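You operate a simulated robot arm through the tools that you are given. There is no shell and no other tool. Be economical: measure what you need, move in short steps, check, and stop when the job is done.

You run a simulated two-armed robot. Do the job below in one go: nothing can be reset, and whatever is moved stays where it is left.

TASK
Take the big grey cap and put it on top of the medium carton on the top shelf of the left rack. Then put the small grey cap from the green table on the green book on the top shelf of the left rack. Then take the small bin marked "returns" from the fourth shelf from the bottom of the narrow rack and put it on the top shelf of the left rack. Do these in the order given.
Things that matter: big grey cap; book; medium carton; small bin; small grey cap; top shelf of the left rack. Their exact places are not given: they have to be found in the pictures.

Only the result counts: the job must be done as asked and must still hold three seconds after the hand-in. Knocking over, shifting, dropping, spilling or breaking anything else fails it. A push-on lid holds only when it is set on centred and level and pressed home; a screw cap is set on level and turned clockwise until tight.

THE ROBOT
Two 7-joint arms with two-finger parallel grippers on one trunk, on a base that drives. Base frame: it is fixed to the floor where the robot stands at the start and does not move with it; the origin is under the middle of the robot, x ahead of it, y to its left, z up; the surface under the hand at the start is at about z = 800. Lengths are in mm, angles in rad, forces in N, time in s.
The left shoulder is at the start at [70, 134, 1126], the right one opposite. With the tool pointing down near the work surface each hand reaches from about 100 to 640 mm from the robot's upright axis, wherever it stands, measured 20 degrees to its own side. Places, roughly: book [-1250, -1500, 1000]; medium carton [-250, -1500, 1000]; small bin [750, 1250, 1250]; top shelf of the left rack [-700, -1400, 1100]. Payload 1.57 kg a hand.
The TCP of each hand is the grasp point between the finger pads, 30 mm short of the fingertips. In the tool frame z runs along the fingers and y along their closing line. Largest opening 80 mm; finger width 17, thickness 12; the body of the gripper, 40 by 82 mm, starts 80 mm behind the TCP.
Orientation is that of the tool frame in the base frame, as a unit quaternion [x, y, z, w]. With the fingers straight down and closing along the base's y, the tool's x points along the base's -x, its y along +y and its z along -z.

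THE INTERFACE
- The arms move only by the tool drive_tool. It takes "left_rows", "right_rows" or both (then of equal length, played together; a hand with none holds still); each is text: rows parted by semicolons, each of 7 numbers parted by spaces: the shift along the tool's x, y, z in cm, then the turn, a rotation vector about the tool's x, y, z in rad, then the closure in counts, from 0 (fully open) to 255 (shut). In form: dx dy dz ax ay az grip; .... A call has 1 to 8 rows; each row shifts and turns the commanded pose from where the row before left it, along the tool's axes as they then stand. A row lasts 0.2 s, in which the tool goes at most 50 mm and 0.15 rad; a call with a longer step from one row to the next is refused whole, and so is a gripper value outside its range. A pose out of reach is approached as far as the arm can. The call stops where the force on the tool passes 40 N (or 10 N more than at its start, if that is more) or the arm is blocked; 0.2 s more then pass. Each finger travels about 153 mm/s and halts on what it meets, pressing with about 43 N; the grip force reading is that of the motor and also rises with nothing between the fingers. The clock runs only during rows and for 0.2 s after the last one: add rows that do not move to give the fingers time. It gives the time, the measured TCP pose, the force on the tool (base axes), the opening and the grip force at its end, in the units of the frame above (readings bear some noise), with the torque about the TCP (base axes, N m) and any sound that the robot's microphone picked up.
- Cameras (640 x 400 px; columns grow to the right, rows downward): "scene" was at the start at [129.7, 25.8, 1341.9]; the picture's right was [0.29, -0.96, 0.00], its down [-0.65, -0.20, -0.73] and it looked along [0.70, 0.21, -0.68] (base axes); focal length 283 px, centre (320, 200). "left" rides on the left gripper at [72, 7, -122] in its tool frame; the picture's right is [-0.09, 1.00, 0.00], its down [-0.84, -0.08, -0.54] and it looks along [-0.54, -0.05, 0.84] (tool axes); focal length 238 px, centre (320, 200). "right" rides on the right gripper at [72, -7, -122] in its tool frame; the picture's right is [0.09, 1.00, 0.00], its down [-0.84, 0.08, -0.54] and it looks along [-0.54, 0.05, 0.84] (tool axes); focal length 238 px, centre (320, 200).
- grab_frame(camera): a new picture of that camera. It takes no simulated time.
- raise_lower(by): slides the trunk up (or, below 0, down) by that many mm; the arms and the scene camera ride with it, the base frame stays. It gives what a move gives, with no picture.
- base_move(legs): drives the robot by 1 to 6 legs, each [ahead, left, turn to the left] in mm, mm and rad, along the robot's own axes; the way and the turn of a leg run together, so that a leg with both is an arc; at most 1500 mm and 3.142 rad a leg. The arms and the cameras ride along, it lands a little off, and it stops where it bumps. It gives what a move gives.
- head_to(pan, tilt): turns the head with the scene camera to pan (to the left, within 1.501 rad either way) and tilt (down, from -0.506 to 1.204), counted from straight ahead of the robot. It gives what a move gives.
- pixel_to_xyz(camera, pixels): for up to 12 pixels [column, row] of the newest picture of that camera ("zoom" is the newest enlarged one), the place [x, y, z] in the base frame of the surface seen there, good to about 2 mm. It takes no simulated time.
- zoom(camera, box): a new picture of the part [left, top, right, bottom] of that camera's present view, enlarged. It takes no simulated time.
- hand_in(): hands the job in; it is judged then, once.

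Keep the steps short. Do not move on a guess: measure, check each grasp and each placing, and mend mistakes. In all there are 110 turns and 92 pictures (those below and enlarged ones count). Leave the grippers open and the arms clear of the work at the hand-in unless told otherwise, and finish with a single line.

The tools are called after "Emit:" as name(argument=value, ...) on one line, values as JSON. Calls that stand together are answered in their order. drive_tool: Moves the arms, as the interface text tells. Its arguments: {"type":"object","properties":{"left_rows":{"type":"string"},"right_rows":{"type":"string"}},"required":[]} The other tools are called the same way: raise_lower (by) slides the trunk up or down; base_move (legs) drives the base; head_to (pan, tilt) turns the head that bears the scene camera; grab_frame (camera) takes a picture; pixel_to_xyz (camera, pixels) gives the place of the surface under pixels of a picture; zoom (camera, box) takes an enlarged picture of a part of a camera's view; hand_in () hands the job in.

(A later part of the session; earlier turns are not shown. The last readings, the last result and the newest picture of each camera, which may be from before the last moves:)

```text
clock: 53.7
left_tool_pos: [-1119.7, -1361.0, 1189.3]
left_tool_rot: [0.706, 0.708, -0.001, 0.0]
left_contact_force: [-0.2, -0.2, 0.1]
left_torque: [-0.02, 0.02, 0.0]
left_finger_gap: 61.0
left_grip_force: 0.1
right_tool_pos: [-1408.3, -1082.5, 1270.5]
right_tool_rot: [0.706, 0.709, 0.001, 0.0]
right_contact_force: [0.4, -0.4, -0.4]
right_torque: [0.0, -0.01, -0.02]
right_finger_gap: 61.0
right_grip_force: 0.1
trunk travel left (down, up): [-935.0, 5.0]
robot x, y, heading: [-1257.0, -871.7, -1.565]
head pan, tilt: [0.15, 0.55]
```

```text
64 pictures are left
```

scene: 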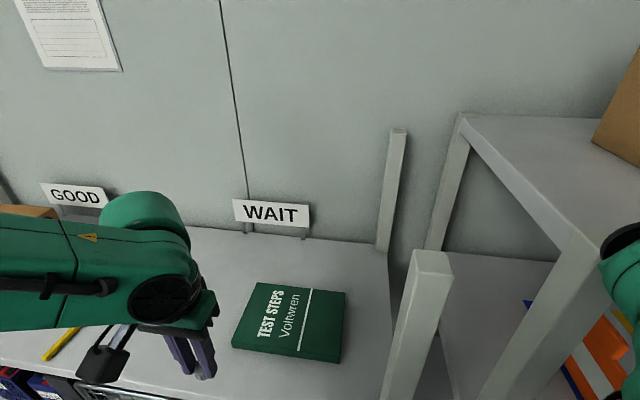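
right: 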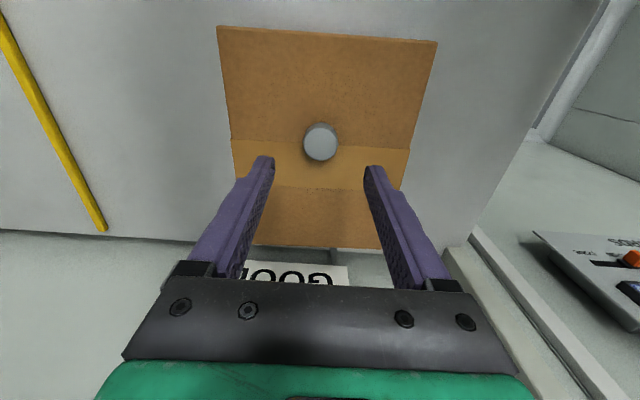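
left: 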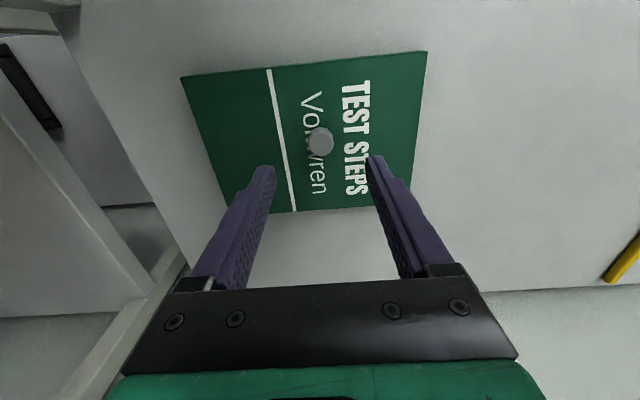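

The small cap rests on the book. I'll retract, back away, and turn round to look for the narrow rack.

Emit:
drive_tool(left_rows="3 0 -2 0 0 0 0; 4.5 0 0 0 0 0 0; 4.5 0 0 0 0 0 0; 4.5 0 0 0 0 0 0; 4.5 0 0 0 0 0 0; 0 0 0 0 0 0 0")

Emit:
base_move(legs=[[-500, 0, 0], [0, 0, 1.57]])

Emit:
head_to(pan=0.6, tilt=0.3)

Emit:
grab_frame(camera="scene")

```text
clock: 55.1
left_tool_pos: [-1118.9, -1197.1, 1208.2]
left_tool_rot: [0.706, 0.708, -0.001, 0.001]
left_contact_force: [-0.6, 0.5, -0.3]
left_torque: [-0.03, 0.01, 0.01]
left_finger_gap: 80.2
left_grip_force: 0.0
left hand out of reach, approached as far as the arm can: row 5
right_tool_pos: [-1408.9, -1083.3, 1270.3]
right_tool_rot: [0.706, 0.708, 0.001, -0.001]
right_contact_force: [-0.7, 0.0, -0.5]
right_torque: [0.0, 0.0, -0.01]
right_finger_gap: 61.5
right_grip_force: 0.0
trunk travel left (down, up): [-935.0, 5.0]
robot x, y, heading: [-1260.1, -877.6, -1.562]
head pan, tilt: [0.15, 0.55]
```

```text
clock: 61.9
left_tool_pos: [-940.4, -227.4, 1209.2]
left_tool_rot: [-0.008, 1.0, 0.0, 0.0]
left_contact_force: [-0.5, -0.5, -0.6]
left_torque: [0.0, 0.0, 0.0]
left_finger_gap: 79.9
left_grip_force: 0.1
right_tool_pos: [-1049.5, -518.5, 1269.9]
right_tool_rot: [-0.007, 1.0, 0.0, 0.001]
right_contact_force: [0.1, 0.6, -0.7]
right_torque: [0.02, 0.01, 0.01]
right_finger_gap: 61.2
right_grip_force: 0.0
trunk travel left (down, up): [-935.0, 5.0]
robot x, y, heading: [-1260.8, -368.3, 0.017]
head pan, tilt: [0.15, 0.55]
```

```text
clock: 62.8
left_tool_pos: [-939.9, -228.6, 1209.4]
left_tool_rot: [-0.008, 1.0, 0.0, 0.002]
left_contact_force: [0.1, 0.9, 0.3]
left_torque: [0.01, -0.01, -0.03]
left_finger_gap: 80.0
left_grip_force: 0.1
right_tool_pos: [-1050.5, -517.7, 1270.2]
right_tool_rot: [-0.008, 1.0, 0.001, 0.0]
right_contact_force: [-0.1, 0.0, 0.0]
right_torque: [-0.03, -0.01, -0.01]
right_finger_gap: 61.2
right_grip_force: 0.1
trunk travel left (down, up): [-935.0, 5.0]
robot x, y, heading: [-1258.7, -373.6, 0.016]
head pan, tilt: [0.6, 0.3]
```

```text
63 pictures are left
```

scene: 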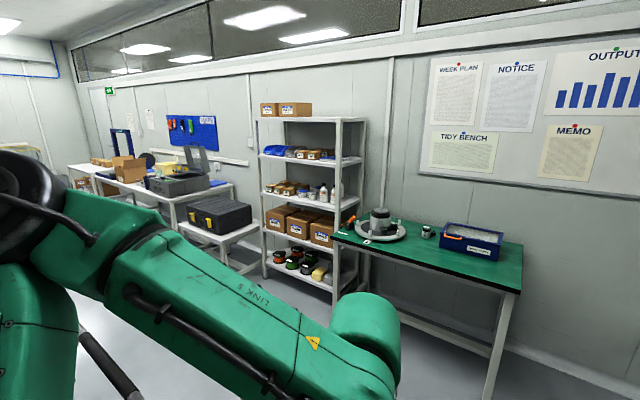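

I see the narrow rack left of the green table, and its fourth shelf holds small bins. I'll zoom and measure.

Emit:
zoom(camera="scene", box=[240, 95, 384, 185])

Emit:
pixel_to_xyz(camera="scene", pixels=[[258, 160], [338, 170], [275, 150], [300, 155], [328, 155], [338, 205], [336, 310], [264, 270], [225, 220], [340, 225], [365, 320], [310, 370]])

```text
4.44 times, centred on (312, 140) of scene
```

zoom: 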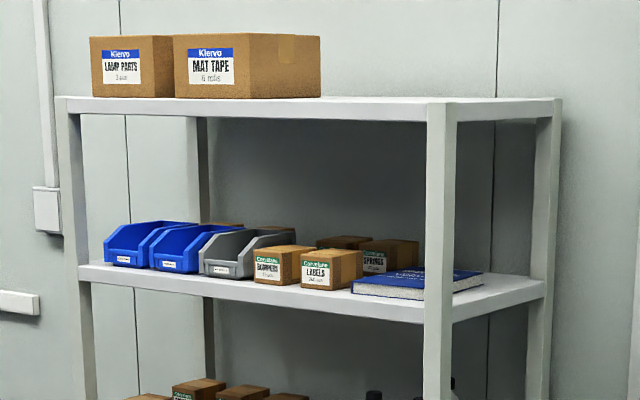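

```text
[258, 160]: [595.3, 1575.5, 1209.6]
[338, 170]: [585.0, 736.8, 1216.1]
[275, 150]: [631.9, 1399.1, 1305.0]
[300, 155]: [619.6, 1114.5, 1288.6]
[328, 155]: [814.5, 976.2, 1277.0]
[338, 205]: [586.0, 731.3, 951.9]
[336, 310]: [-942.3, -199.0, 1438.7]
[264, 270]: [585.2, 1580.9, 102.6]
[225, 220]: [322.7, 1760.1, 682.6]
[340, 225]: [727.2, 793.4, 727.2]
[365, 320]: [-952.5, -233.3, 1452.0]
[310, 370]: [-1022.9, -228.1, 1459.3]
```

The bins are at y≈1150–1400, x≈620 on the fourth shelf. I'll drive ahead, then left, to stand in front of that rack.

Emit:
base_move(legs=[[950, 0, -0.016], [0, 800, 0], [0, 750, 0]])

Emit:
head_to(pan=0.0, tilt=0.35)

Emit:
grab_frame(camera="scene")

```text
clock: 75.3
left_tool_pos: [10.8, 1329.3, 1208.6]
left_tool_rot: [0.0, 1.0, 0.0, 0.001]
left_contact_force: [0.0, -0.3, -0.3]
left_torque: [0.02, 0.01, 0.02]
left_finger_gap: 79.9
left_grip_force: 0.1
right_tool_pos: [-104.6, 1041.8, 1270.5]
right_tool_rot: [0.0, 1.0, 0.001, 0.0]
right_contact_force: [0.1, 0.5, -0.1]
right_torque: [0.02, 0.03, -0.04]
right_finger_gap: 61.1
right_grip_force: 0.1
trunk travel left (down, up): [-935.0, 5.0]
robot x, y, heading: [-313.0, 1192.6, -0.0]
head pan, tilt: [0.6, 0.3]
```

```text
clock: 76.3
left_tool_pos: [10.6, 1331.6, 1208.7]
left_tool_rot: [0.001, 1.0, 0.0, 0.002]
left_contact_force: [-0.2, -0.1, -0.3]
left_torque: [0.0, 0.01, 0.02]
left_finger_gap: 79.9
left_grip_force: 0.2
right_tool_pos: [-103.8, 1043.4, 1271.8]
right_tool_rot: [0.0, 1.0, 0.0, 0.0]
right_contact_force: [0.4, 1.0, 0.3]
right_torque: [0.01, -0.02, -0.04]
right_finger_gap: 61.1
right_grip_force: 0.0
trunk travel left (down, up): [-935.0, 5.0]
robot x, y, heading: [-315.4, 1191.6, -0.002]
head pan, tilt: [0.0, 0.351]
```

```text
61 pictures are left
```

scene: 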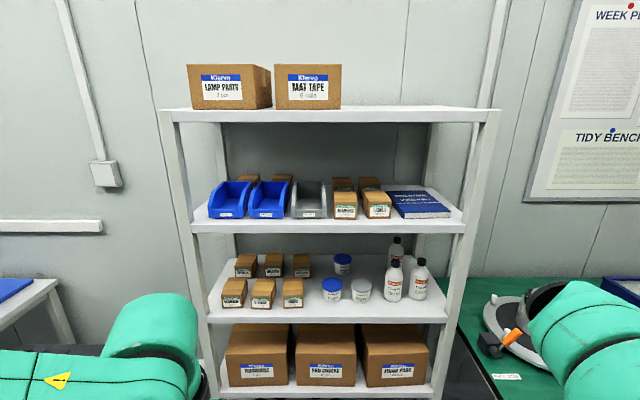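

Emit:
zoom(camera="scene", box=[196, 165, 340, 230])

Emit:
pixel_to_xyz(camera="scene", pixels=[[227, 217], [267, 217], [310, 217], [230, 225], [330, 113], [330, 225], [228, 185], [245, 183], [300, 185], [318, 185], [330, 195], [218, 190]])

```text
4.44 times, centred on (268, 198) of scene
```

zoom: 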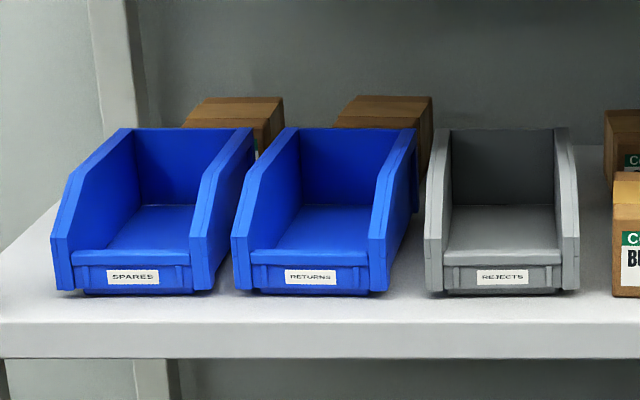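

```text
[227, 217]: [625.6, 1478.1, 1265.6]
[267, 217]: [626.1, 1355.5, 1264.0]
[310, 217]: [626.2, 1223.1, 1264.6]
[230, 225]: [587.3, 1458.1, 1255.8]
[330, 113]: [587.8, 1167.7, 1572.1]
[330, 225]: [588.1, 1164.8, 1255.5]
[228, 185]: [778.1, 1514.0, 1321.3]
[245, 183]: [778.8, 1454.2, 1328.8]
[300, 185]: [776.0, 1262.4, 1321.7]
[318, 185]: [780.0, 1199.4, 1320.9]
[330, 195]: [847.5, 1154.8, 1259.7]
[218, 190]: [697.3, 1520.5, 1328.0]
```

The "RETURNS" bin is the middle one, y≈1355, front at x≈625. The side gap on its right, toward the grey bin, is wider. My plan is to grip its right side wall with the left hand tilted 45° forward and down. I'll drive closer to measure exactly.

Emit:
base_move(legs=[[430, -27, 0]])

Emit:
head_to(pan=0.25, tilt=0.45)

Emit:
grab_frame(camera="scene")

```text
clock: 78.9
left_tool_pos: [436.7, 1303.6, 1209.5]
left_tool_rot: [0.001, 1.0, 0.0, 0.003]
left_contact_force: [0.1, -0.3, 0.3]
left_torque: [-0.01, -0.01, -0.03]
left_finger_gap: 80.4
left_grip_force: 0.1
right_tool_pos: [321.1, 1014.9, 1271.3]
right_tool_rot: [0.001, 1.0, 0.0, 0.0]
right_contact_force: [-0.6, -0.3, -0.5]
right_torque: [-0.02, 0.0, -0.01]
right_finger_gap: 61.4
right_grip_force: 0.0
trunk travel left (down, up): [-935.0, 5.0]
robot x, y, heading: [115.3, 1162.6, -0.001]
head pan, tilt: [0.0, 0.351]
```

```text
clock: 79.7
left_tool_pos: [438.7, 1303.3, 1209.4]
left_tool_rot: [0.001, 1.0, 0.0, 0.0]
left_contact_force: [0.6, 0.0, 0.3]
left_torque: [0.03, -0.03, -0.02]
left_finger_gap: 80.0
left_grip_force: 0.0
right_tool_pos: [322.4, 1014.3, 1269.9]
right_tool_rot: [0.0, 1.0, 0.0, 0.0]
right_contact_force: [-0.4, -0.3, -0.4]
right_torque: [-0.01, -0.01, 0.02]
right_finger_gap: 61.3
right_grip_force: 0.1
trunk travel left (down, up): [-935.0, 5.0]
robot x, y, heading: [114.5, 1163.8, -0.003]
head pan, tilt: [0.25, 0.45]
```

```text
59 pictures are left
```

scene: 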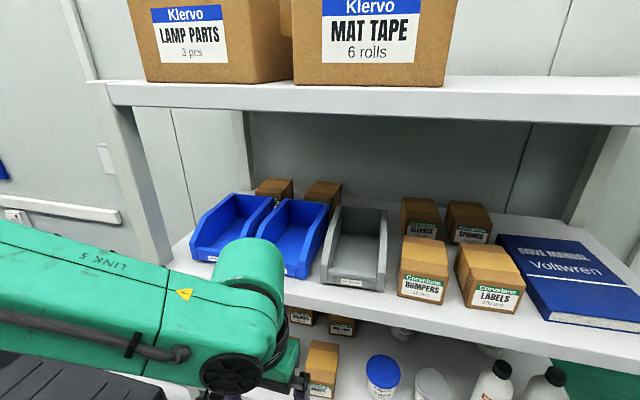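

Emit:
zoom(camera="scene", box=[240, 190, 368, 290])

```text
4.00 times, centred on (304, 240) of scene
```

zoom: 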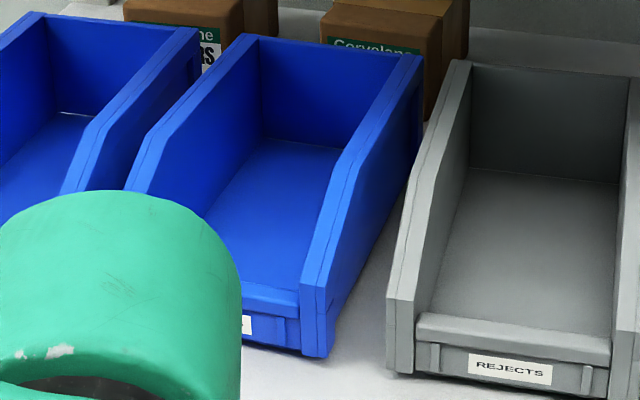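

Emit:
pixel_to_xyz(camera="zoom", pixels=[[402, 58], [418, 60], [350, 150], [366, 155], [325, 230], [342, 236], [304, 285], [326, 286], [316, 350], [290, 220], [440, 130], [400, 240]])

Emit:
pixel_to_xyz(camera="zoom", pixels=[[360, 265], [370, 240], [240, 42], [180, 120], [390, 300], [412, 290], [460, 70], [270, 100], [300, 180], [358, 150], [334, 232], [415, 200]])

```text
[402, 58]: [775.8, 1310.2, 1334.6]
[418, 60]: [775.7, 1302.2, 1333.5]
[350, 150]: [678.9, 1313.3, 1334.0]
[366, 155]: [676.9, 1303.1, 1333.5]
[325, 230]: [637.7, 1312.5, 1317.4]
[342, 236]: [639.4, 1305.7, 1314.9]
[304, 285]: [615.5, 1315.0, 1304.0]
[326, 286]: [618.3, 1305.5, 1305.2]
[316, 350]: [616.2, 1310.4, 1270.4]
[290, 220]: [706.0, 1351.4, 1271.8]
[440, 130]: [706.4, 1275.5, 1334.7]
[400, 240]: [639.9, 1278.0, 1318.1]
```

```text
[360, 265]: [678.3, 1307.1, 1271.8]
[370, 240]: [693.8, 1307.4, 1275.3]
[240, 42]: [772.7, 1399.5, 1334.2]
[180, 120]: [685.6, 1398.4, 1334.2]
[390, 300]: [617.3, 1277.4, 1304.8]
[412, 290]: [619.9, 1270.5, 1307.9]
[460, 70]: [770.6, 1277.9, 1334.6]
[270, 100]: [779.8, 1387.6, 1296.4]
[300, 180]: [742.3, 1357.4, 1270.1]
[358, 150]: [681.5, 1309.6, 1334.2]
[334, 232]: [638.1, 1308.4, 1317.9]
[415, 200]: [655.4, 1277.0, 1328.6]
```

Measured: the RETURNS right rim spans y 1302.5–1314.5 with its top at z 1334 for x 676–780. The grey bin's edge is at y 1278, leaving a 24.5 mm gap. I'll move the left hand forward and tilt it 45°, still outside the rack.

Emit:
drive_tool(left_rows="-3 0.3 0 0 0 0 174; -3 0.3 0 0 0 0 174; 0 0 0 0 -0.131 0 174; 0 0 0 0 -0.131 0 174; 0 0 0 0 -0.131 0 174; 0 0 0 0 -0.131 0 174; 0 0 0 0 -0.131 0 174; 0 0 0 0 -0.131 0 174")

```text
clock: 81.5
left_tool_pos: [517.3, 1316.3, 1234.2]
left_tool_rot: [0.001, 0.986, 0.0, 0.165]
left_contact_force: [-0.3, 0.3, 1.0]
left_torque: [-0.01, 0.0, -0.03]
left_finger_gap: 25.3
left_grip_force: 0.1
left hand out of reach, approached as far as the arm can: row 5, 6, 7, 8
right_tool_pos: [323.2, 1014.0, 1270.3]
right_tool_rot: [0.001, 1.0, 0.0, 0.0]
right_contact_force: [-0.8, 0.1, -0.2]
right_torque: [-0.01, 0.0, -0.01]
right_finger_gap: 61.4
right_grip_force: 0.1
trunk travel left (down, up): [-935.0, 5.0]
robot x, y, heading: [113.9, 1167.3, 0.003]
head pan, tilt: [0.25, 0.45]
```

The tilt stopped at about 19° because the hand is too near the body. I'll back the base 120 mm, then extend the hand forward and up while tilting.

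Emit:
base_move(legs=[[-150, 0, 0]])

Emit:
drive_tool(left_rows="-4 0 0 0 0 0 174; -4 0 0 0 0 0 174; -3.5 0 -3 0 0 0 174; -3 0 -3 0 0 0 174; 0 0 0 0 -0.13 0 174; 0 0 0 0 -0.13 0 174; 0 0 0 0 -0.13 0 174; 0 0 0 0 0 0 174")

```text
clock: 82.9
left_tool_pos: [371.2, 1317.1, 1232.5]
left_tool_rot: [0.0, 0.987, -0.001, 0.164]
left_contact_force: [0.1, -0.1, -0.1]
left_torque: [-0.01, 0.02, 0.03]
left_finger_gap: 25.5
left_grip_force: 0.0
right_tool_pos: [176.8, 1014.7, 1270.7]
right_tool_rot: [0.0, 1.0, 0.0, -0.002]
right_contact_force: [0.1, 1.2, -0.6]
right_torque: [0.01, 0.03, 0.0]
right_finger_gap: 61.4
right_grip_force: 0.1
trunk travel left (down, up): [-935.0, 5.0]
robot x, y, heading: [-35.9, 1164.5, 0.002]
head pan, tilt: [0.25, 0.45]
```

```text
clock: 84.7
left_tool_pos: [485.5, 1317.3, 1337.8]
left_tool_rot: [0.0, 0.936, 0.0, 0.352]
left_contact_force: [0.7, 0.1, -0.3]
left_torque: [-0.01, 0.0, 0.02]
left_finger_gap: 25.3
left_grip_force: 0.0
right_tool_pos: [173.2, 1013.9, 1271.5]
right_tool_rot: [0.0, 1.0, 0.0, 0.001]
right_contact_force: [0.2, 0.0, 0.8]
right_torque: [-0.06, 0.04, -0.02]
right_finger_gap: 61.0
right_grip_force: 0.0
trunk travel left (down, up): [-935.0, 5.0]
robot x, y, heading: [-34.3, 1165.2, -0.001]
head pan, tilt: [0.25, 0.45]
```

Tilt is now 41°, which suits. I'll raise to about z 1372 and align y, then drive the base 80 mm ahead and read the pose.

Emit:
drive_tool(left_rows="-1.12 -0.4 -1.28 0 0 0 174; -1.12 -0.4 -1.28 0 0 0 174; 0 0 0 0 0 0 174")

Emit:
base_move(legs=[[70, 0, 0]])

Emit:
grab_frame(camera="left")

```text
clock: 85.5
left_tool_pos: [484.7, 1308.5, 1371.4]
left_tool_rot: [0.001, 0.936, 0.0, 0.353]
left_contact_force: [-0.6, -0.4, 0.0]
left_torque: [0.01, -0.01, 0.02]
left_finger_gap: 25.4
left_grip_force: 0.1
right_tool_pos: [174.7, 1016.3, 1270.7]
right_tool_rot: [0.0, 1.0, 0.0, 0.0]
right_contact_force: [0.1, 0.1, -0.2]
right_torque: [0.03, 0.01, 0.01]
right_finger_gap: 61.1
right_grip_force: 0.1
trunk travel left (down, up): [-935.0, 5.0]
robot x, y, heading: [-37.5, 1165.1, 0.001]
head pan, tilt: [0.25, 0.45]
```

```text
clock: 86.5
left_tool_pos: [541.9, 1306.5, 1377.1]
left_tool_rot: [0.002, 0.934, -0.001, 0.357]
left_contact_force: [-0.4, 0.4, -0.3]
left_torque: [-0.06, -0.06, 0.0]
left_finger_gap: 25.3
left_grip_force: 0.1
right_tool_pos: [231.5, 1015.1, 1273.7]
right_tool_rot: [0.0, 1.0, 0.0, 0.006]
right_contact_force: [-1.0, 0.1, -0.2]
right_torque: [0.02, -0.06, -0.02]
right_finger_gap: 61.3
right_grip_force: 0.1
trunk travel left (down, up): [-935.0, 5.0]
robot x, y, heading: [35.9, 1170.9, -0.005]
head pan, tilt: [0.25, 0.45]
```

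```text
57 pictures are left
```

left: 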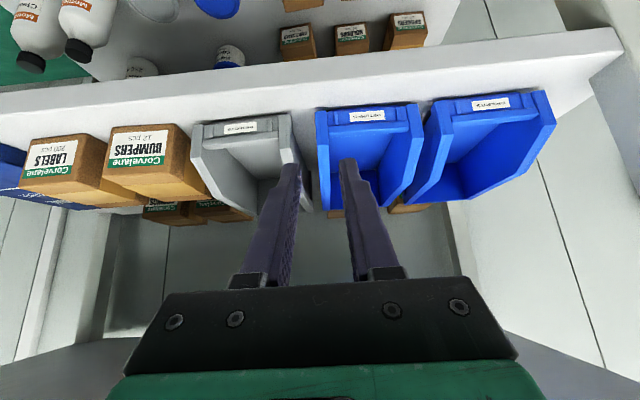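

Both fingers line up with the gap and the bin interior. I'll advance level about 100 mm, keeping the tips above the rims.

Emit:
drive_tool(left_rows="0 0 0 0 0 0 174; -2.6 0 2.3 0 0 0 174; -2.6 0 2.3 0 0 0 174; -2.4 0 2.1 0 0 0 174; 0 0 0 0 0 0 174")

Emit:
grab_frame(camera="left")

Emit:
zoom(camera="scene", box=[240, 160, 400, 280])

```text
clock: 87.7
left_tool_pos: [653.9, 1308.1, 1373.1]
left_tool_rot: [0.001, 0.935, 0.0, 0.354]
left_contact_force: [0.6, -0.7, -0.5]
left_torque: [-0.01, -0.01, 0.02]
left_finger_gap: 25.3
left_grip_force: 0.0
right_tool_pos: [240.9, 1015.0, 1271.8]
right_tool_rot: [0.0, 1.0, 0.001, 0.002]
right_contact_force: [-1.0, 0.3, -0.1]
right_torque: [0.01, -0.05, -0.03]
right_finger_gap: 61.2
right_grip_force: 0.1
trunk travel left (down, up): [-935.0, 5.0]
robot x, y, heading: [32.9, 1166.0, -0.004]
head pan, tilt: [0.25, 0.45]
```

```text
56 pictures are left
```

left: 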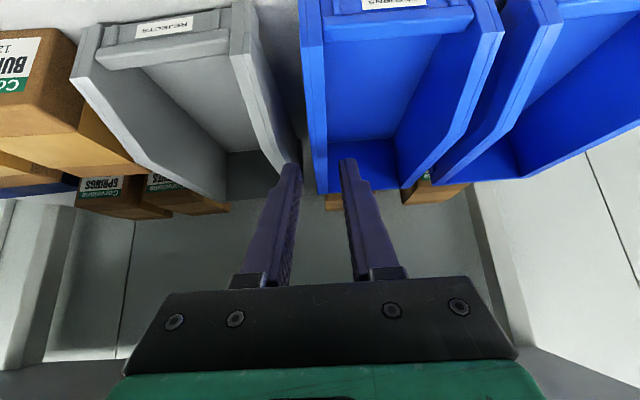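

```text
3.33 times, centred on (320, 220) of scene
```

zoom: 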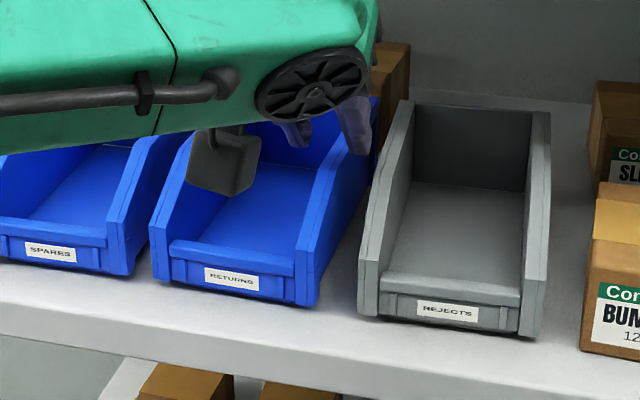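

Emit:
pixel_to_xyz(camera="left", pixels=[[258, 90], [272, 130], [290, 155], [318, 110], [324, 140], [314, 160], [326, 160], [312, 100], [292, 170], [348, 165]])

Emit:
zoom(camera="left", box=[240, 80, 400, 200])

```text
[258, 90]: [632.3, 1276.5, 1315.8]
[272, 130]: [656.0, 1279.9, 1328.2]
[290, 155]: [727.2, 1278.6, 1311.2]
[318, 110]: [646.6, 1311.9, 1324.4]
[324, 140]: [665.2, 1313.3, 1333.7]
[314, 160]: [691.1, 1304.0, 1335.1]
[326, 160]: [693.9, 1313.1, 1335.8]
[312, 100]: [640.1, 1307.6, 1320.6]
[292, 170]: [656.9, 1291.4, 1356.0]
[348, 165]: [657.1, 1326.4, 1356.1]
```

```text
3.33 times, centred on (320, 140) of left
```

zoom: 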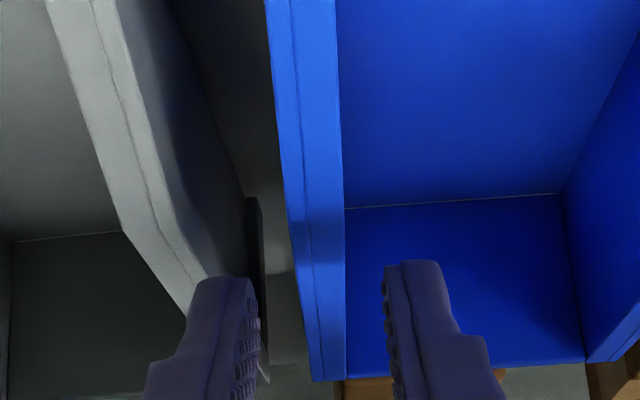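

The gap runs from y 1280 (grey bin) to 1303 (blue rim). I'll narrow the opening to 23 mm, nudge +0.5 mm in y, and descend along the tool 30 mm.

Emit:
drive_tool(left_rows="0 0.05 0 0 0 0 182; 0 0 1.5 0 0 0 182; 0 0 1.5 0 0 0 182; 0 0 0 0 0 0 182; 0 0 0 0 0 0 182")

Emit:
zoom(camera="left", box=[240, 80, 400, 200])

```text
clock: 88.9
left_tool_pos: [675.6, 1307.8, 1349.6]
left_tool_rot: [0.001, 0.936, -0.001, 0.353]
left_contact_force: [-1.0, 0.5, -0.9]
left_torque: [-0.01, -0.02, 0.01]
left_finger_gap: 23.1
left_grip_force: 0.0
right_tool_pos: [241.6, 1014.7, 1270.9]
right_tool_rot: [0.002, 1.0, 0.0, 0.0]
right_contact_force: [-0.2, 0.4, 0.4]
right_torque: [0.01, 0.02, 0.03]
right_finger_gap: 61.1
right_grip_force: 0.1
trunk travel left (down, up): [-935.0, 5.0]
robot x, y, heading: [29.4, 1166.7, 0.0]
head pan, tilt: [0.25, 0.45]
```

```text
3.33 times, centred on (320, 140) of left
```

zoom: 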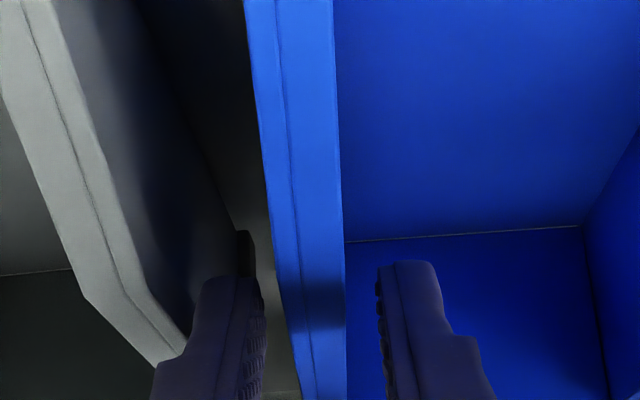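

Emit:
pixel_to_xyz(camera="zoom", pixels=[[178, 335], [182, 345], [150, 280], [285, 290], [290, 330], [343, 300], [205, 285], [255, 285], [262, 310], [382, 280], [435, 290], [225, 290]])

```text
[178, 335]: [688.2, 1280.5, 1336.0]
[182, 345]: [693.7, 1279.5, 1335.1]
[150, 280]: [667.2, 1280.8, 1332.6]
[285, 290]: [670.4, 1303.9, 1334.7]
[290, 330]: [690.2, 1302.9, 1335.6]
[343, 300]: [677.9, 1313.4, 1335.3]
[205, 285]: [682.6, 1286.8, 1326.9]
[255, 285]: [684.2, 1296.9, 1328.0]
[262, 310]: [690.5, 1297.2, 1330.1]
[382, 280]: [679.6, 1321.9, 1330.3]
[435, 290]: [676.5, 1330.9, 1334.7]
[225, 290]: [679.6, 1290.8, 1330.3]
```

The outer finger spans y 1286–1297 inside a gap of 1280.5–1303, so it's well centred. I'll go 33 mm further and check before closing.

Emit:
drive_tool(left_rows="0 0 1.5 0 0 0 182; 0 0 1.5 0 0 0 182; 0 0 0.3 0 0 0 182; 0 0 0 0 0 0 182")

Emit:
drive_tool(left_rows="0 0 0 0 0 0 200; 0 0 0 0 0 0 215; 0 0 0 0 0 0 255; 0 0 0 0 0 0 255")

Emit:
zoom(camera="left", box=[160, 0, 480, 200])

```text
clock: 89.9
left_tool_pos: [693.2, 1309.8, 1325.2]
left_tool_rot: [0.002, 0.936, -0.001, 0.353]
left_contact_force: [0.4, -0.5, -0.2]
left_torque: [0.01, 0.03, -0.02]
left_finger_gap: 22.8
left_grip_force: 0.0
left hand out of reach, approached as far as the arm can: row 3
right_tool_pos: [241.1, 1015.0, 1271.9]
right_tool_rot: [0.0, 1.0, 0.0, 0.001]
right_contact_force: [-0.3, -0.7, -0.3]
right_torque: [-0.01, 0.0, 0.0]
right_finger_gap: 61.2
right_grip_force: 0.0
trunk travel left (down, up): [-935.0, 5.0]
robot x, y, heading: [33.5, 1165.1, -0.003]
head pan, tilt: [0.25, 0.45]
```

```text
clock: 90.9
left_tool_pos: [693.8, 1310.1, 1324.1]
left_tool_rot: [0.001, 0.935, -0.001, 0.354]
left_contact_force: [-0.1, -0.7, 0.6]
left_torque: [0.02, 0.08, -0.01]
left_finger_gap: 11.5
left_grip_force: 29.3
right_tool_pos: [242.7, 1014.6, 1271.2]
right_tool_rot: [0.0, 1.0, 0.0, 0.0]
right_contact_force: [0.4, -0.8, -1.0]
right_torque: [0.01, 0.02, -0.02]
right_finger_gap: 61.2
right_grip_force: 0.1
trunk travel left (down, up): [-935.0, 5.0]
robot x, y, heading: [35.3, 1162.9, -0.005]
head pan, tilt: [0.25, 0.45]
```

```text
2.00 times, centred on (320, 100) of left
```

zoom: 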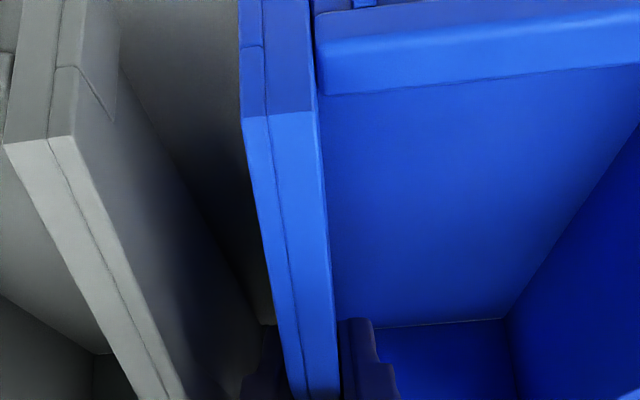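

Gripped: gap 11.5 mm, 29 N. I'll lift straight up 15 mm and look.

Emit:
drive_tool(left_rows="-0.33 0 -0.37 0 0 0 255; -0.33 0 -0.37 0 0 0 255; -0.33 0 -0.37 0 0 0 255; 0 0 0 0 0 0 255")

Emit:
grab_frame(camera="scene")

```text
clock: 91.9
left_tool_pos: [693.0, 1312.5, 1337.1]
left_tool_rot: [0.001, 0.936, -0.001, 0.352]
left_contact_force: [-0.5, 0.2, -1.0]
left_torque: [-0.07, -0.03, 0.04]
left_finger_gap: 11.5
left_grip_force: 28.5
right_tool_pos: [243.2, 1015.8, 1270.5]
right_tool_rot: [0.0, 1.0, 0.001, -0.001]
right_contact_force: [0.3, 0.5, -0.3]
right_torque: [-0.03, 0.02, -0.01]
right_finger_gap: 61.3
right_grip_force: 0.0
trunk travel left (down, up): [-935.0, 5.0]
robot x, y, heading: [35.2, 1166.4, 0.001]
head pan, tilt: [0.25, 0.45]
```

```text
51 pictures are left
```

scene: 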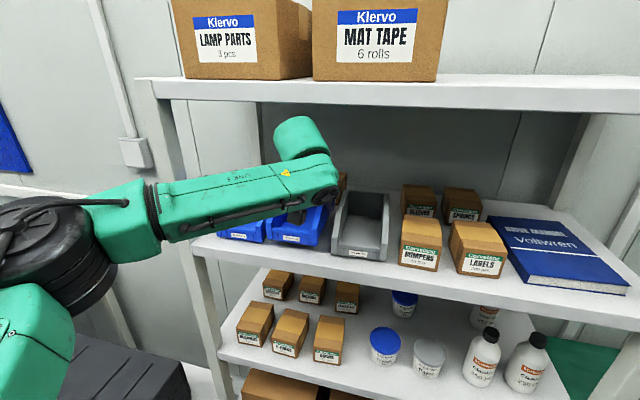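

Emit:
zoom(camera="scene", box=[200, 160, 400, 270])

Emit:
grab_frame(camera="left")

```text
3.20 times, centred on (300, 215) of scene
```

zoom: 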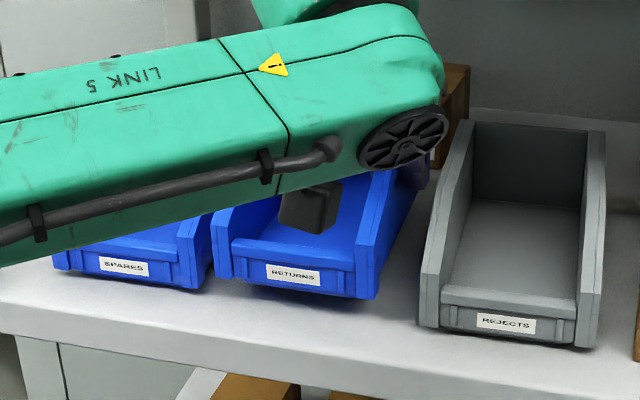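

```text
49 pictures are left
```

left: 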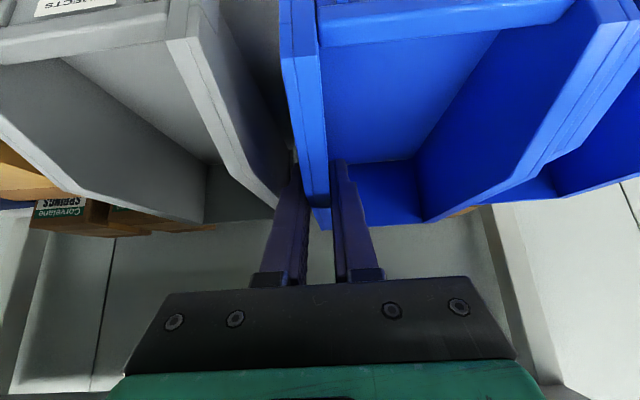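

Emit:
pixel_to_xyz(camera="left", pixels=[[590, 60], [612, 60], [560, 140], [610, 170], [300, 80], [190, 60], [275, 195], [525, 170], [480, 190], [440, 212], [380, 40], [560, 180]])

Emit:
zoom(camera="left", box=[400, 60, 640, 210])

```text
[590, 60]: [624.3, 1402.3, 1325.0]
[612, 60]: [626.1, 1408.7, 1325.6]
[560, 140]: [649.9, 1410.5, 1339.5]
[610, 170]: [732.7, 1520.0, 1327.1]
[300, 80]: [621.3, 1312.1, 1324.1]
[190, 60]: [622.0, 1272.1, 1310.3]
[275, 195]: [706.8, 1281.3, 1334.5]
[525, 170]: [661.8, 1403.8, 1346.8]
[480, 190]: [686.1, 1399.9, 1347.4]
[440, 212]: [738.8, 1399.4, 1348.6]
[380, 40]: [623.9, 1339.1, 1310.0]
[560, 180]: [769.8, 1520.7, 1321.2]
```

```text
2.67 times, centred on (520, 135) of left
```

zoom: 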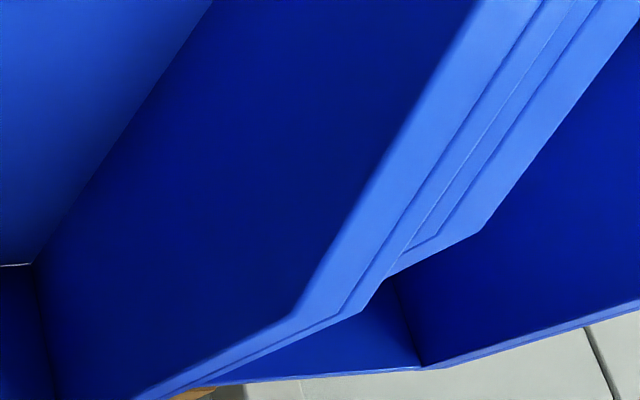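

The bin is level (both rims at z≈1347), with its left rim about 8 mm from the SPARES bin. I'll shift 3 mm away from it and keep lifting.

Emit:
drive_tool(left_rows="0 -0.15 0 0 0 0 255; 0 -0.15 0 0 0 0 255; -0.66 0 -0.75 0 0 0 255; -0.66 0 -0.75 0 0 0 255; 0 0 0 0 0 0 255")

```text
clock: 93.1
left_tool_pos: [689.6, 1313.6, 1357.1]
left_tool_rot: [0.001, 0.935, -0.001, 0.353]
left_contact_force: [-0.2, 1.3, -0.9]
left_torque: [-0.07, -0.03, 0.0]
left_finger_gap: 11.6
left_grip_force: 28.8
left hand out of reach, approached as far as the arm can: row 1, 4
right_tool_pos: [242.6, 1014.5, 1270.2]
right_tool_rot: [0.001, 1.0, 0.001, 0.0]
right_contact_force: [0.4, -0.7, 0.3]
right_torque: [-0.02, -0.01, 0.02]
right_finger_gap: 61.0
right_grip_force: 0.1
trunk travel left (down, up): [-935.0, 5.0]
robot x, y, heading: [34.9, 1164.2, -0.002]
head pan, tilt: [0.25, 0.45]
```

The arm is at its reach limit and drifts slightly. Since the bin is 35 mm up and clear between its neighbours, I'll draw it straight back toward me, correcting y.

Emit:
drive_tool(left_rows="1.1 -0.2 -1.0 0 0 0 255; 1.1 -0.2 -1.0 0 0 0 255; 0 0 0 0 0 0 255")

Emit:
grab_frame(camera="left")

```text
clock: 93.9
left_tool_pos: [659.7, 1308.8, 1359.4]
left_tool_rot: [0.0, 0.936, -0.001, 0.352]
left_contact_force: [0.7, -0.1, -1.3]
left_torque: [-0.07, -0.03, 0.01]
left_finger_gap: 11.9
left_grip_force: 28.6
right_tool_pos: [242.0, 1014.6, 1270.1]
right_tool_rot: [0.0, 1.0, -0.001, 0.0]
right_contact_force: [0.2, 0.2, -0.4]
right_torque: [0.01, 0.0, -0.01]
right_finger_gap: 61.2
right_grip_force: 0.1
trunk travel left (down, up): [-935.0, 5.0]
robot x, y, heading: [34.8, 1160.3, -0.007]
head pan, tilt: [0.25, 0.45]
```

```text
47 pictures are left
```

left: 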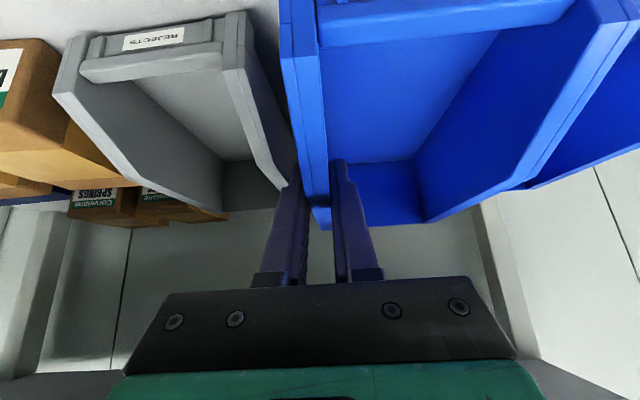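

Emit:
drive_tool(left_rows="1.95 0 -3.05 0 0 0 255; 1.95 0 -3.05 0 0 0 255; 1.95 0 -3.05 0 0 0 255; 1.95 0 -3.05 0 0 0 255; 0 0 0 0 0 0 255")

Emit:
grab_frame(camera="scene")

```text
clock: 95.1
left_tool_pos: [519.3, 1309.3, 1397.7]
left_tool_rot: [0.0, 0.936, -0.001, 0.353]
left_contact_force: [-0.5, 0.0, -0.9]
left_torque: [-0.05, 0.0, 0.03]
left_finger_gap: 11.2
left_grip_force: 29.0
right_tool_pos: [242.8, 1015.5, 1271.5]
right_tool_rot: [0.0, 1.0, 0.0, 0.0]
right_contact_force: [-0.8, 0.0, 0.4]
right_torque: [-0.03, 0.0, 0.02]
right_finger_gap: 61.3
right_grip_force: 0.1
trunk travel left (down, up): [-935.0, 5.0]
robot x, y, heading: [37.0, 1166.7, 0.001]
head pan, tilt: [0.25, 0.45]
```

```text
46 pictures are left
```

scene: 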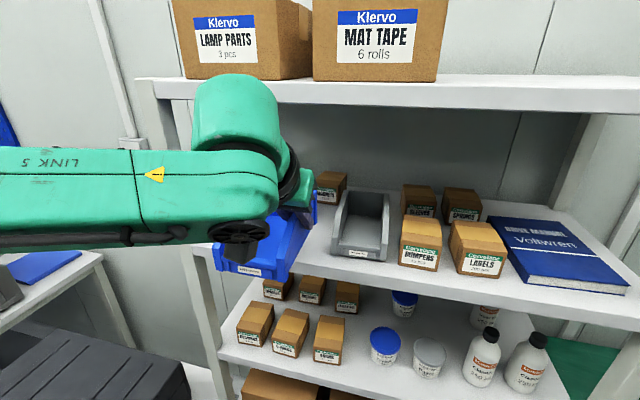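

The bin is free of the rack. I'll back off and drive to the left rack in legs, turning to face it.

Emit:
base_move(legs=[[-450, 0, 0], [0, -1450, 0], [0, 0, -1.571]])

Emit:
head_to(pan=-0.3, tilt=0.45)

Emit:
grab_frame(camera="scene")

Emit:
grab_frame(camera="left")

```text
clock: 108.5
left_tool_pos: [-267.6, -772.9, 1397.6]
left_tool_rot: [0.66, 0.663, -0.25, 0.249]
left_contact_force: [-0.4, -0.9, -0.9]
left_torque: [-0.01, 0.02, 0.02]
left_finger_gap: 11.5
left_grip_force: 28.3
right_tool_pos: [-563.2, -496.5, 1270.3]
right_tool_rot: [0.705, 0.709, -0.001, 0.0]
right_contact_force: [-0.3, 1.0, 0.3]
right_torque: [-0.01, -0.05, 0.0]
right_finger_gap: 61.3
right_grip_force: 0.1
trunk travel left (down, up): [-935.0, 5.0]
robot x, y, heading: [-415.0, -285.8, -1.561]
head pan, tilt: [0.25, 0.45]
```

```text
clock: 109.5
left_tool_pos: [-268.5, -773.0, 1398.7]
left_tool_rot: [0.66, 0.664, -0.249, 0.249]
left_contact_force: [0.8, 0.1, -0.8]
left_torque: [0.02, 0.08, 0.02]
left_finger_gap: 11.4
left_grip_force: 30.0
right_tool_pos: [-563.6, -496.0, 1270.8]
right_tool_rot: [0.706, 0.709, 0.0, 0.0]
right_contact_force: [0.5, 0.5, 0.0]
right_torque: [0.02, 0.02, 0.01]
right_finger_gap: 61.1
right_grip_force: 0.0
trunk travel left (down, up): [-935.0, 5.0]
robot x, y, heading: [-415.1, -286.4, -1.568]
head pan, tilt: [-0.3, 0.45]
```

```text
45 pictures are left
```

scene: 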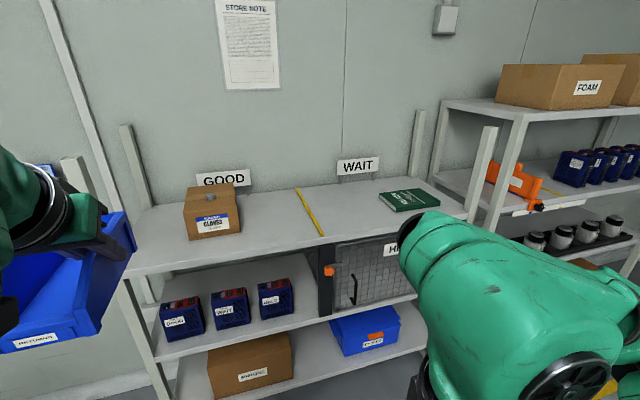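

```text
44 pictures are left
```

left: 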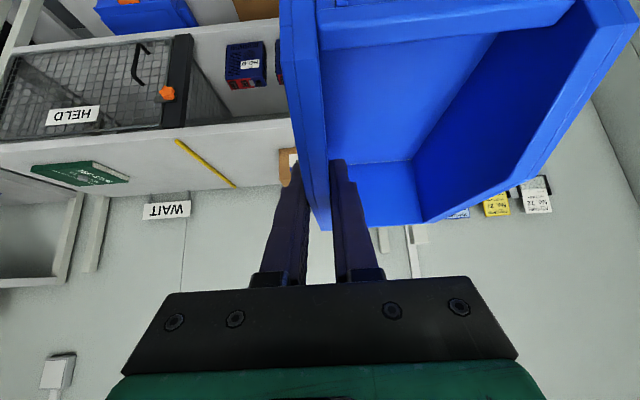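

The bin is held securely. I'll strafe right to the free space between the yellow stick and the book, then drive ahead with the bin well above the shelf.

Emit:
base_move(legs=[[0, -636, 0], [530, 0, 0]])

Emit:
head_to(pan=0.2, tilt=0.55)

Emit:
grab_frame(camera="left")

Emit:
grab_frame(camera="scene")

```text
clock: 115.7
left_tool_pos: [-901.6, -1301.7, 1398.9]
left_tool_rot: [0.661, 0.662, -0.25, 0.25]
left_contact_force: [-0.6, -0.3, -1.1]
left_torque: [0.03, 0.07, 0.02]
left_finger_gap: 11.5
left_grip_force: 29.5
right_tool_pos: [-1198.0, -1024.6, 1272.4]
right_tool_rot: [0.706, 0.708, -0.001, 0.001]
right_contact_force: [0.4, 0.0, 0.2]
right_torque: [-0.01, 0.0, -0.02]
right_finger_gap: 61.3
right_grip_force: 0.1
trunk travel left (down, up): [-935.0, 5.0]
robot x, y, heading: [-1049.2, -817.5, -1.564]
head pan, tilt: [-0.3, 0.45]
```

```text
clock: 116.6
left_tool_pos: [-901.3, -1304.2, 1397.3]
left_tool_rot: [0.66, 0.663, -0.249, 0.25]
left_contact_force: [0.6, 0.3, -1.3]
left_torque: [0.01, 0.06, -0.01]
left_finger_gap: 11.6
left_grip_force: 28.7
right_tool_pos: [-1197.4, -1027.9, 1270.4]
right_tool_rot: [0.706, 0.708, 0.0, 0.0]
right_contact_force: [0.6, -0.4, 0.4]
right_torque: [0.02, 0.0, 0.0]
right_finger_gap: 61.3
right_grip_force: 0.1
trunk travel left (down, up): [-935.0, 5.0]
robot x, y, heading: [-1047.6, -816.8, -1.567]
head pan, tilt: [0.201, 0.55]
```

```text
43 pictures are left
```

left: 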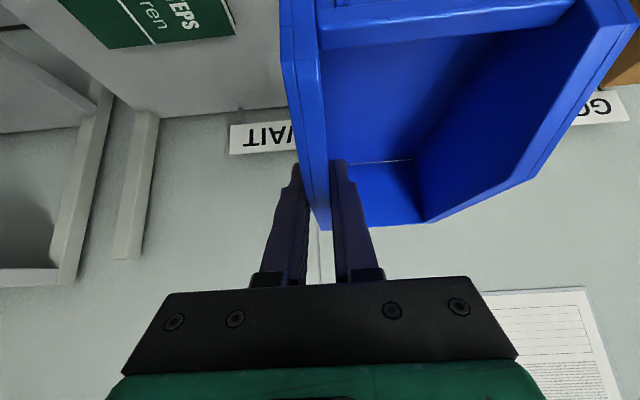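

```text
42 pictures are left
```

scene: 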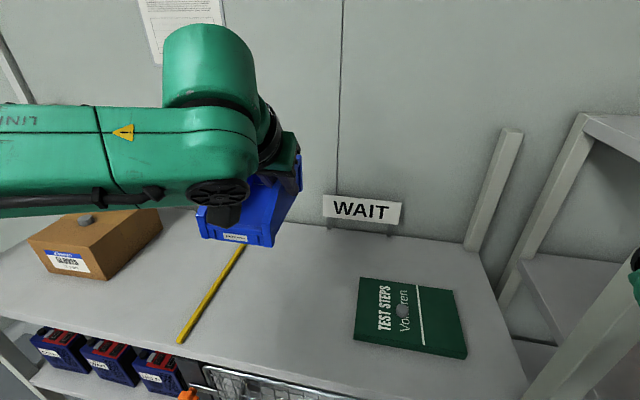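

The space below is free and the small cap sits on the book. I'll extend the hand 75 mm over the shelf, then lower the trunk 240 mm.

Emit:
drive_tool(left_rows="-2.8 0 2.5 0 0 0 255; -2.8 0 2.5 0 0 0 255; 0 0 0 0 0 0 255")

Emit:
raise_lower(by=-220)

Emit:
grab_frame(camera="left")

Emit:
grab_frame(camera="scene")

```text
clock: 117.4
left_tool_pos: [-901.1, -1378.9, 1395.9]
left_tool_rot: [0.661, 0.662, -0.25, 0.249]
left_contact_force: [0.5, 0.3, -0.1]
left_torque: [0.01, 0.08, 0.01]
left_finger_gap: 11.8
left_grip_force: 29.1
right_tool_pos: [-1196.0, -1026.4, 1272.4]
right_tool_rot: [0.706, 0.709, 0.0, 0.0]
right_contact_force: [-0.1, 0.0, 0.5]
right_torque: [-0.02, -0.05, 0.01]
right_finger_gap: 61.3
right_grip_force: 0.0
trunk travel left (down, up): [-935.0, 5.0]
robot x, y, heading: [-1045.3, -816.5, -1.566]
head pan, tilt: [0.201, 0.55]
```

```text
clock: 119.7
left_tool_pos: [-902.4, -1378.2, 1175.5]
left_tool_rot: [0.661, 0.663, -0.249, 0.249]
left_contact_force: [0.5, -1.2, -1.4]
left_torque: [0.0, 0.07, -0.03]
left_finger_gap: 11.7
left_grip_force: 29.2
right_tool_pos: [-1195.9, -1025.7, 1050.1]
right_tool_rot: [0.706, 0.708, -0.001, -0.001]
right_contact_force: [-0.7, 0.2, -0.4]
right_torque: [-0.01, 0.01, -0.01]
right_finger_gap: 61.0
right_grip_force: 0.1
trunk travel left (down, up): [-715.0, 225.0]
robot x, y, heading: [-1051.0, -822.1, -1.571]
head pan, tilt: [0.201, 0.55]
```

```text
41 pictures are left
```

left: 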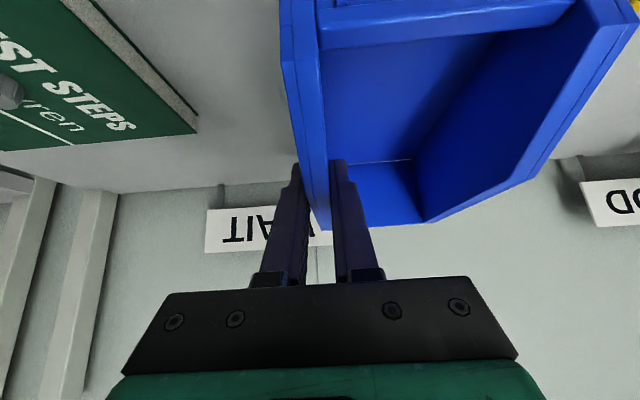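

```text
40 pictures are left
```

scene: 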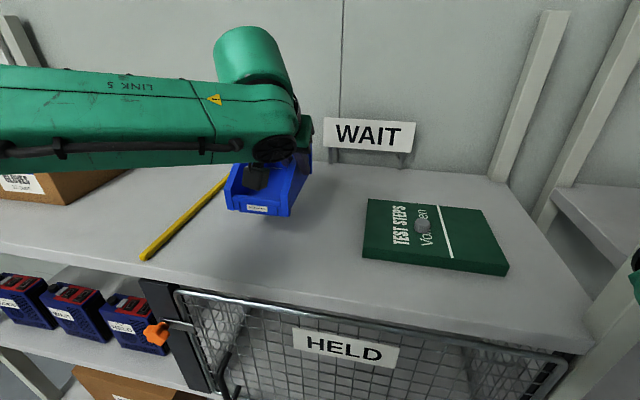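

Emit:
pixel_to_xyz(camera="scene", pixels=[[10, 150], [100, 150], [200, 150], [250, 208], [232, 205], [285, 212], [215, 200], [270, 215]])

Emit:
zoom(camera="scene", box=[180, 130, 340, 230])

```text
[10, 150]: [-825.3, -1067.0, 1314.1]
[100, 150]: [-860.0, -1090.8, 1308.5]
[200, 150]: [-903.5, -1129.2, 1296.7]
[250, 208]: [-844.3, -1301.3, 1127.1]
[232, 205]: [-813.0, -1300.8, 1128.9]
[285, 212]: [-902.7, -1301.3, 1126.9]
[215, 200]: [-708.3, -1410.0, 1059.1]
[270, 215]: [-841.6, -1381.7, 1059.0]
```

```text
4.00 times, centred on (260, 180) of scene
```

zoom: 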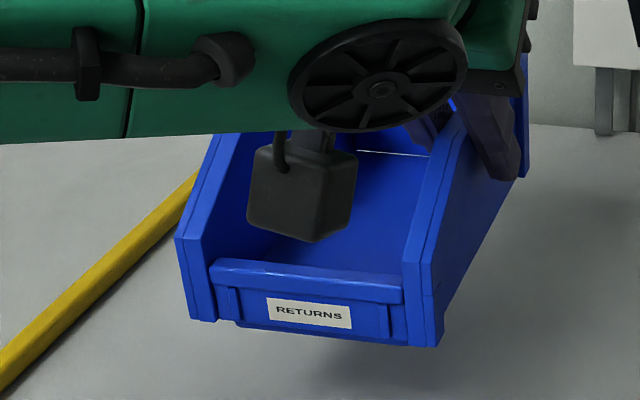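

The bin is level and clear. I'll lower 42 mm by trunk, then fine arm steps until contact.

Emit:
raise_lower(by=-42)

Emit:
drive_tool(left_rows="0.13 0 0.15 0 0 0 255; 0.13 0 0.15 0 0 0 255; 0.13 0 0.15 0 0 0 255; 0 0 0 0 0 0 255")

```text
clock: 120.6
left_tool_pos: [-902.4, -1378.3, 1134.6]
left_tool_rot: [0.66, 0.663, -0.249, 0.25]
left_contact_force: [0.1, 0.5, -0.6]
left_torque: [0.04, 0.07, -0.06]
left_finger_gap: 11.6
left_grip_force: 28.7
right_tool_pos: [-1196.7, -1026.6, 1010.2]
right_tool_rot: [0.706, 0.708, 0.0, 0.0]
right_contact_force: [0.3, -0.7, 0.2]
right_torque: [-0.03, -0.01, 0.01]
right_finger_gap: 61.1
right_grip_force: 0.1
trunk travel left (down, up): [-673.0, 267.0]
robot x, y, heading: [-1046.4, -818.2, -1.563]
head pan, tilt: [0.201, 0.55]
```

```text
clock: 121.6
left_tool_pos: [-902.3, -1378.7, 1127.4]
left_tool_rot: [0.661, 0.663, -0.249, 0.25]
left_contact_force: [0.3, 0.1, -1.2]
left_torque: [0.0, 0.04, 0.0]
left_finger_gap: 11.6
left_grip_force: 28.8
right_tool_pos: [-1197.3, -1028.2, 1008.0]
right_tool_rot: [0.706, 0.709, 0.0, 0.0]
right_contact_force: [-0.1, -0.3, 0.7]
right_torque: [-0.03, 0.0, 0.0]
right_finger_gap: 61.3
right_grip_force: 0.0
trunk travel left (down, up): [-673.0, 267.0]
robot x, y, heading: [-1046.8, -816.3, -1.57]
head pan, tilt: [0.201, 0.55]
```

Emit:
drive_tool(left_rows="0.07 0 0.075 0 0 0 255; 0.07 0 0.075 0 0 0 255; 0.07 0 0.075 0 0 0 255; 0 0 0 0 0 0 255")

```text
clock: 122.6
left_tool_pos: [-901.8, -1379.7, 1125.3]
left_tool_rot: [0.662, 0.662, -0.25, 0.248]
left_contact_force: [-0.2, 0.2, -1.5]
left_torque: [-0.01, 0.04, 0.01]
left_finger_gap: 11.4
left_grip_force: 29.1
right_tool_pos: [-1196.5, -1025.9, 1009.5]
right_tool_rot: [0.706, 0.708, 0.0, 0.0]
right_contact_force: [-0.3, 0.4, -0.4]
right_torque: [0.01, 0.01, 0.01]
right_finger_gap: 61.2
right_grip_force: 0.1
trunk travel left (down, up): [-673.0, 267.0]
robot x, y, heading: [-1050.2, -814.8, -1.564]
head pan, tilt: [0.201, 0.55]
```

Emit:
drive_tool(left_rows="0.07 0 0.075 0 0 0 255; 0.07 0 0.075 0 0 0 255; 0 0 0 0 0 0 255")

Emit:
zoom(camera="scene", box=[180, 130, 340, 230])

```text
clock: 123.4
left_tool_pos: [-902.7, -1378.7, 1124.0]
left_tool_rot: [0.661, 0.662, -0.25, 0.25]
left_contact_force: [0.9, -0.6, 4.3]
left_torque: [0.06, -0.07, 0.03]
left_finger_gap: 11.4
left_grip_force: 28.6
right_tool_pos: [-1196.7, -1027.1, 1009.4]
right_tool_rot: [0.706, 0.709, -0.001, 0.0]
right_contact_force: [-0.2, 0.5, 0.0]
right_torque: [0.0, 0.01, 0.0]
right_finger_gap: 61.4
right_grip_force: 0.1
trunk travel left (down, up): [-673.0, 267.0]
robot x, y, heading: [-1046.3, -817.2, -1.564]
head pan, tilt: [0.201, 0.55]
```

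```text
4.00 times, centred on (260, 180) of scene
```

zoom: 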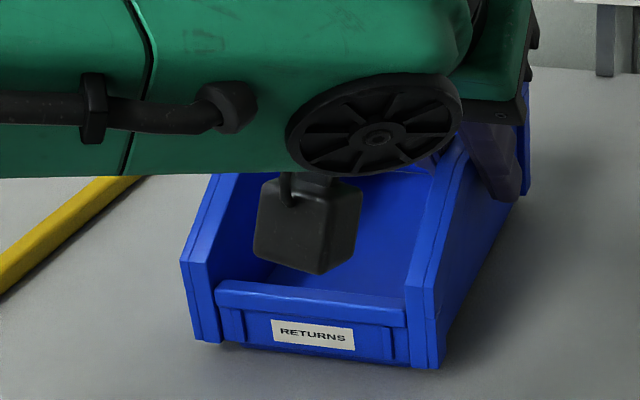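

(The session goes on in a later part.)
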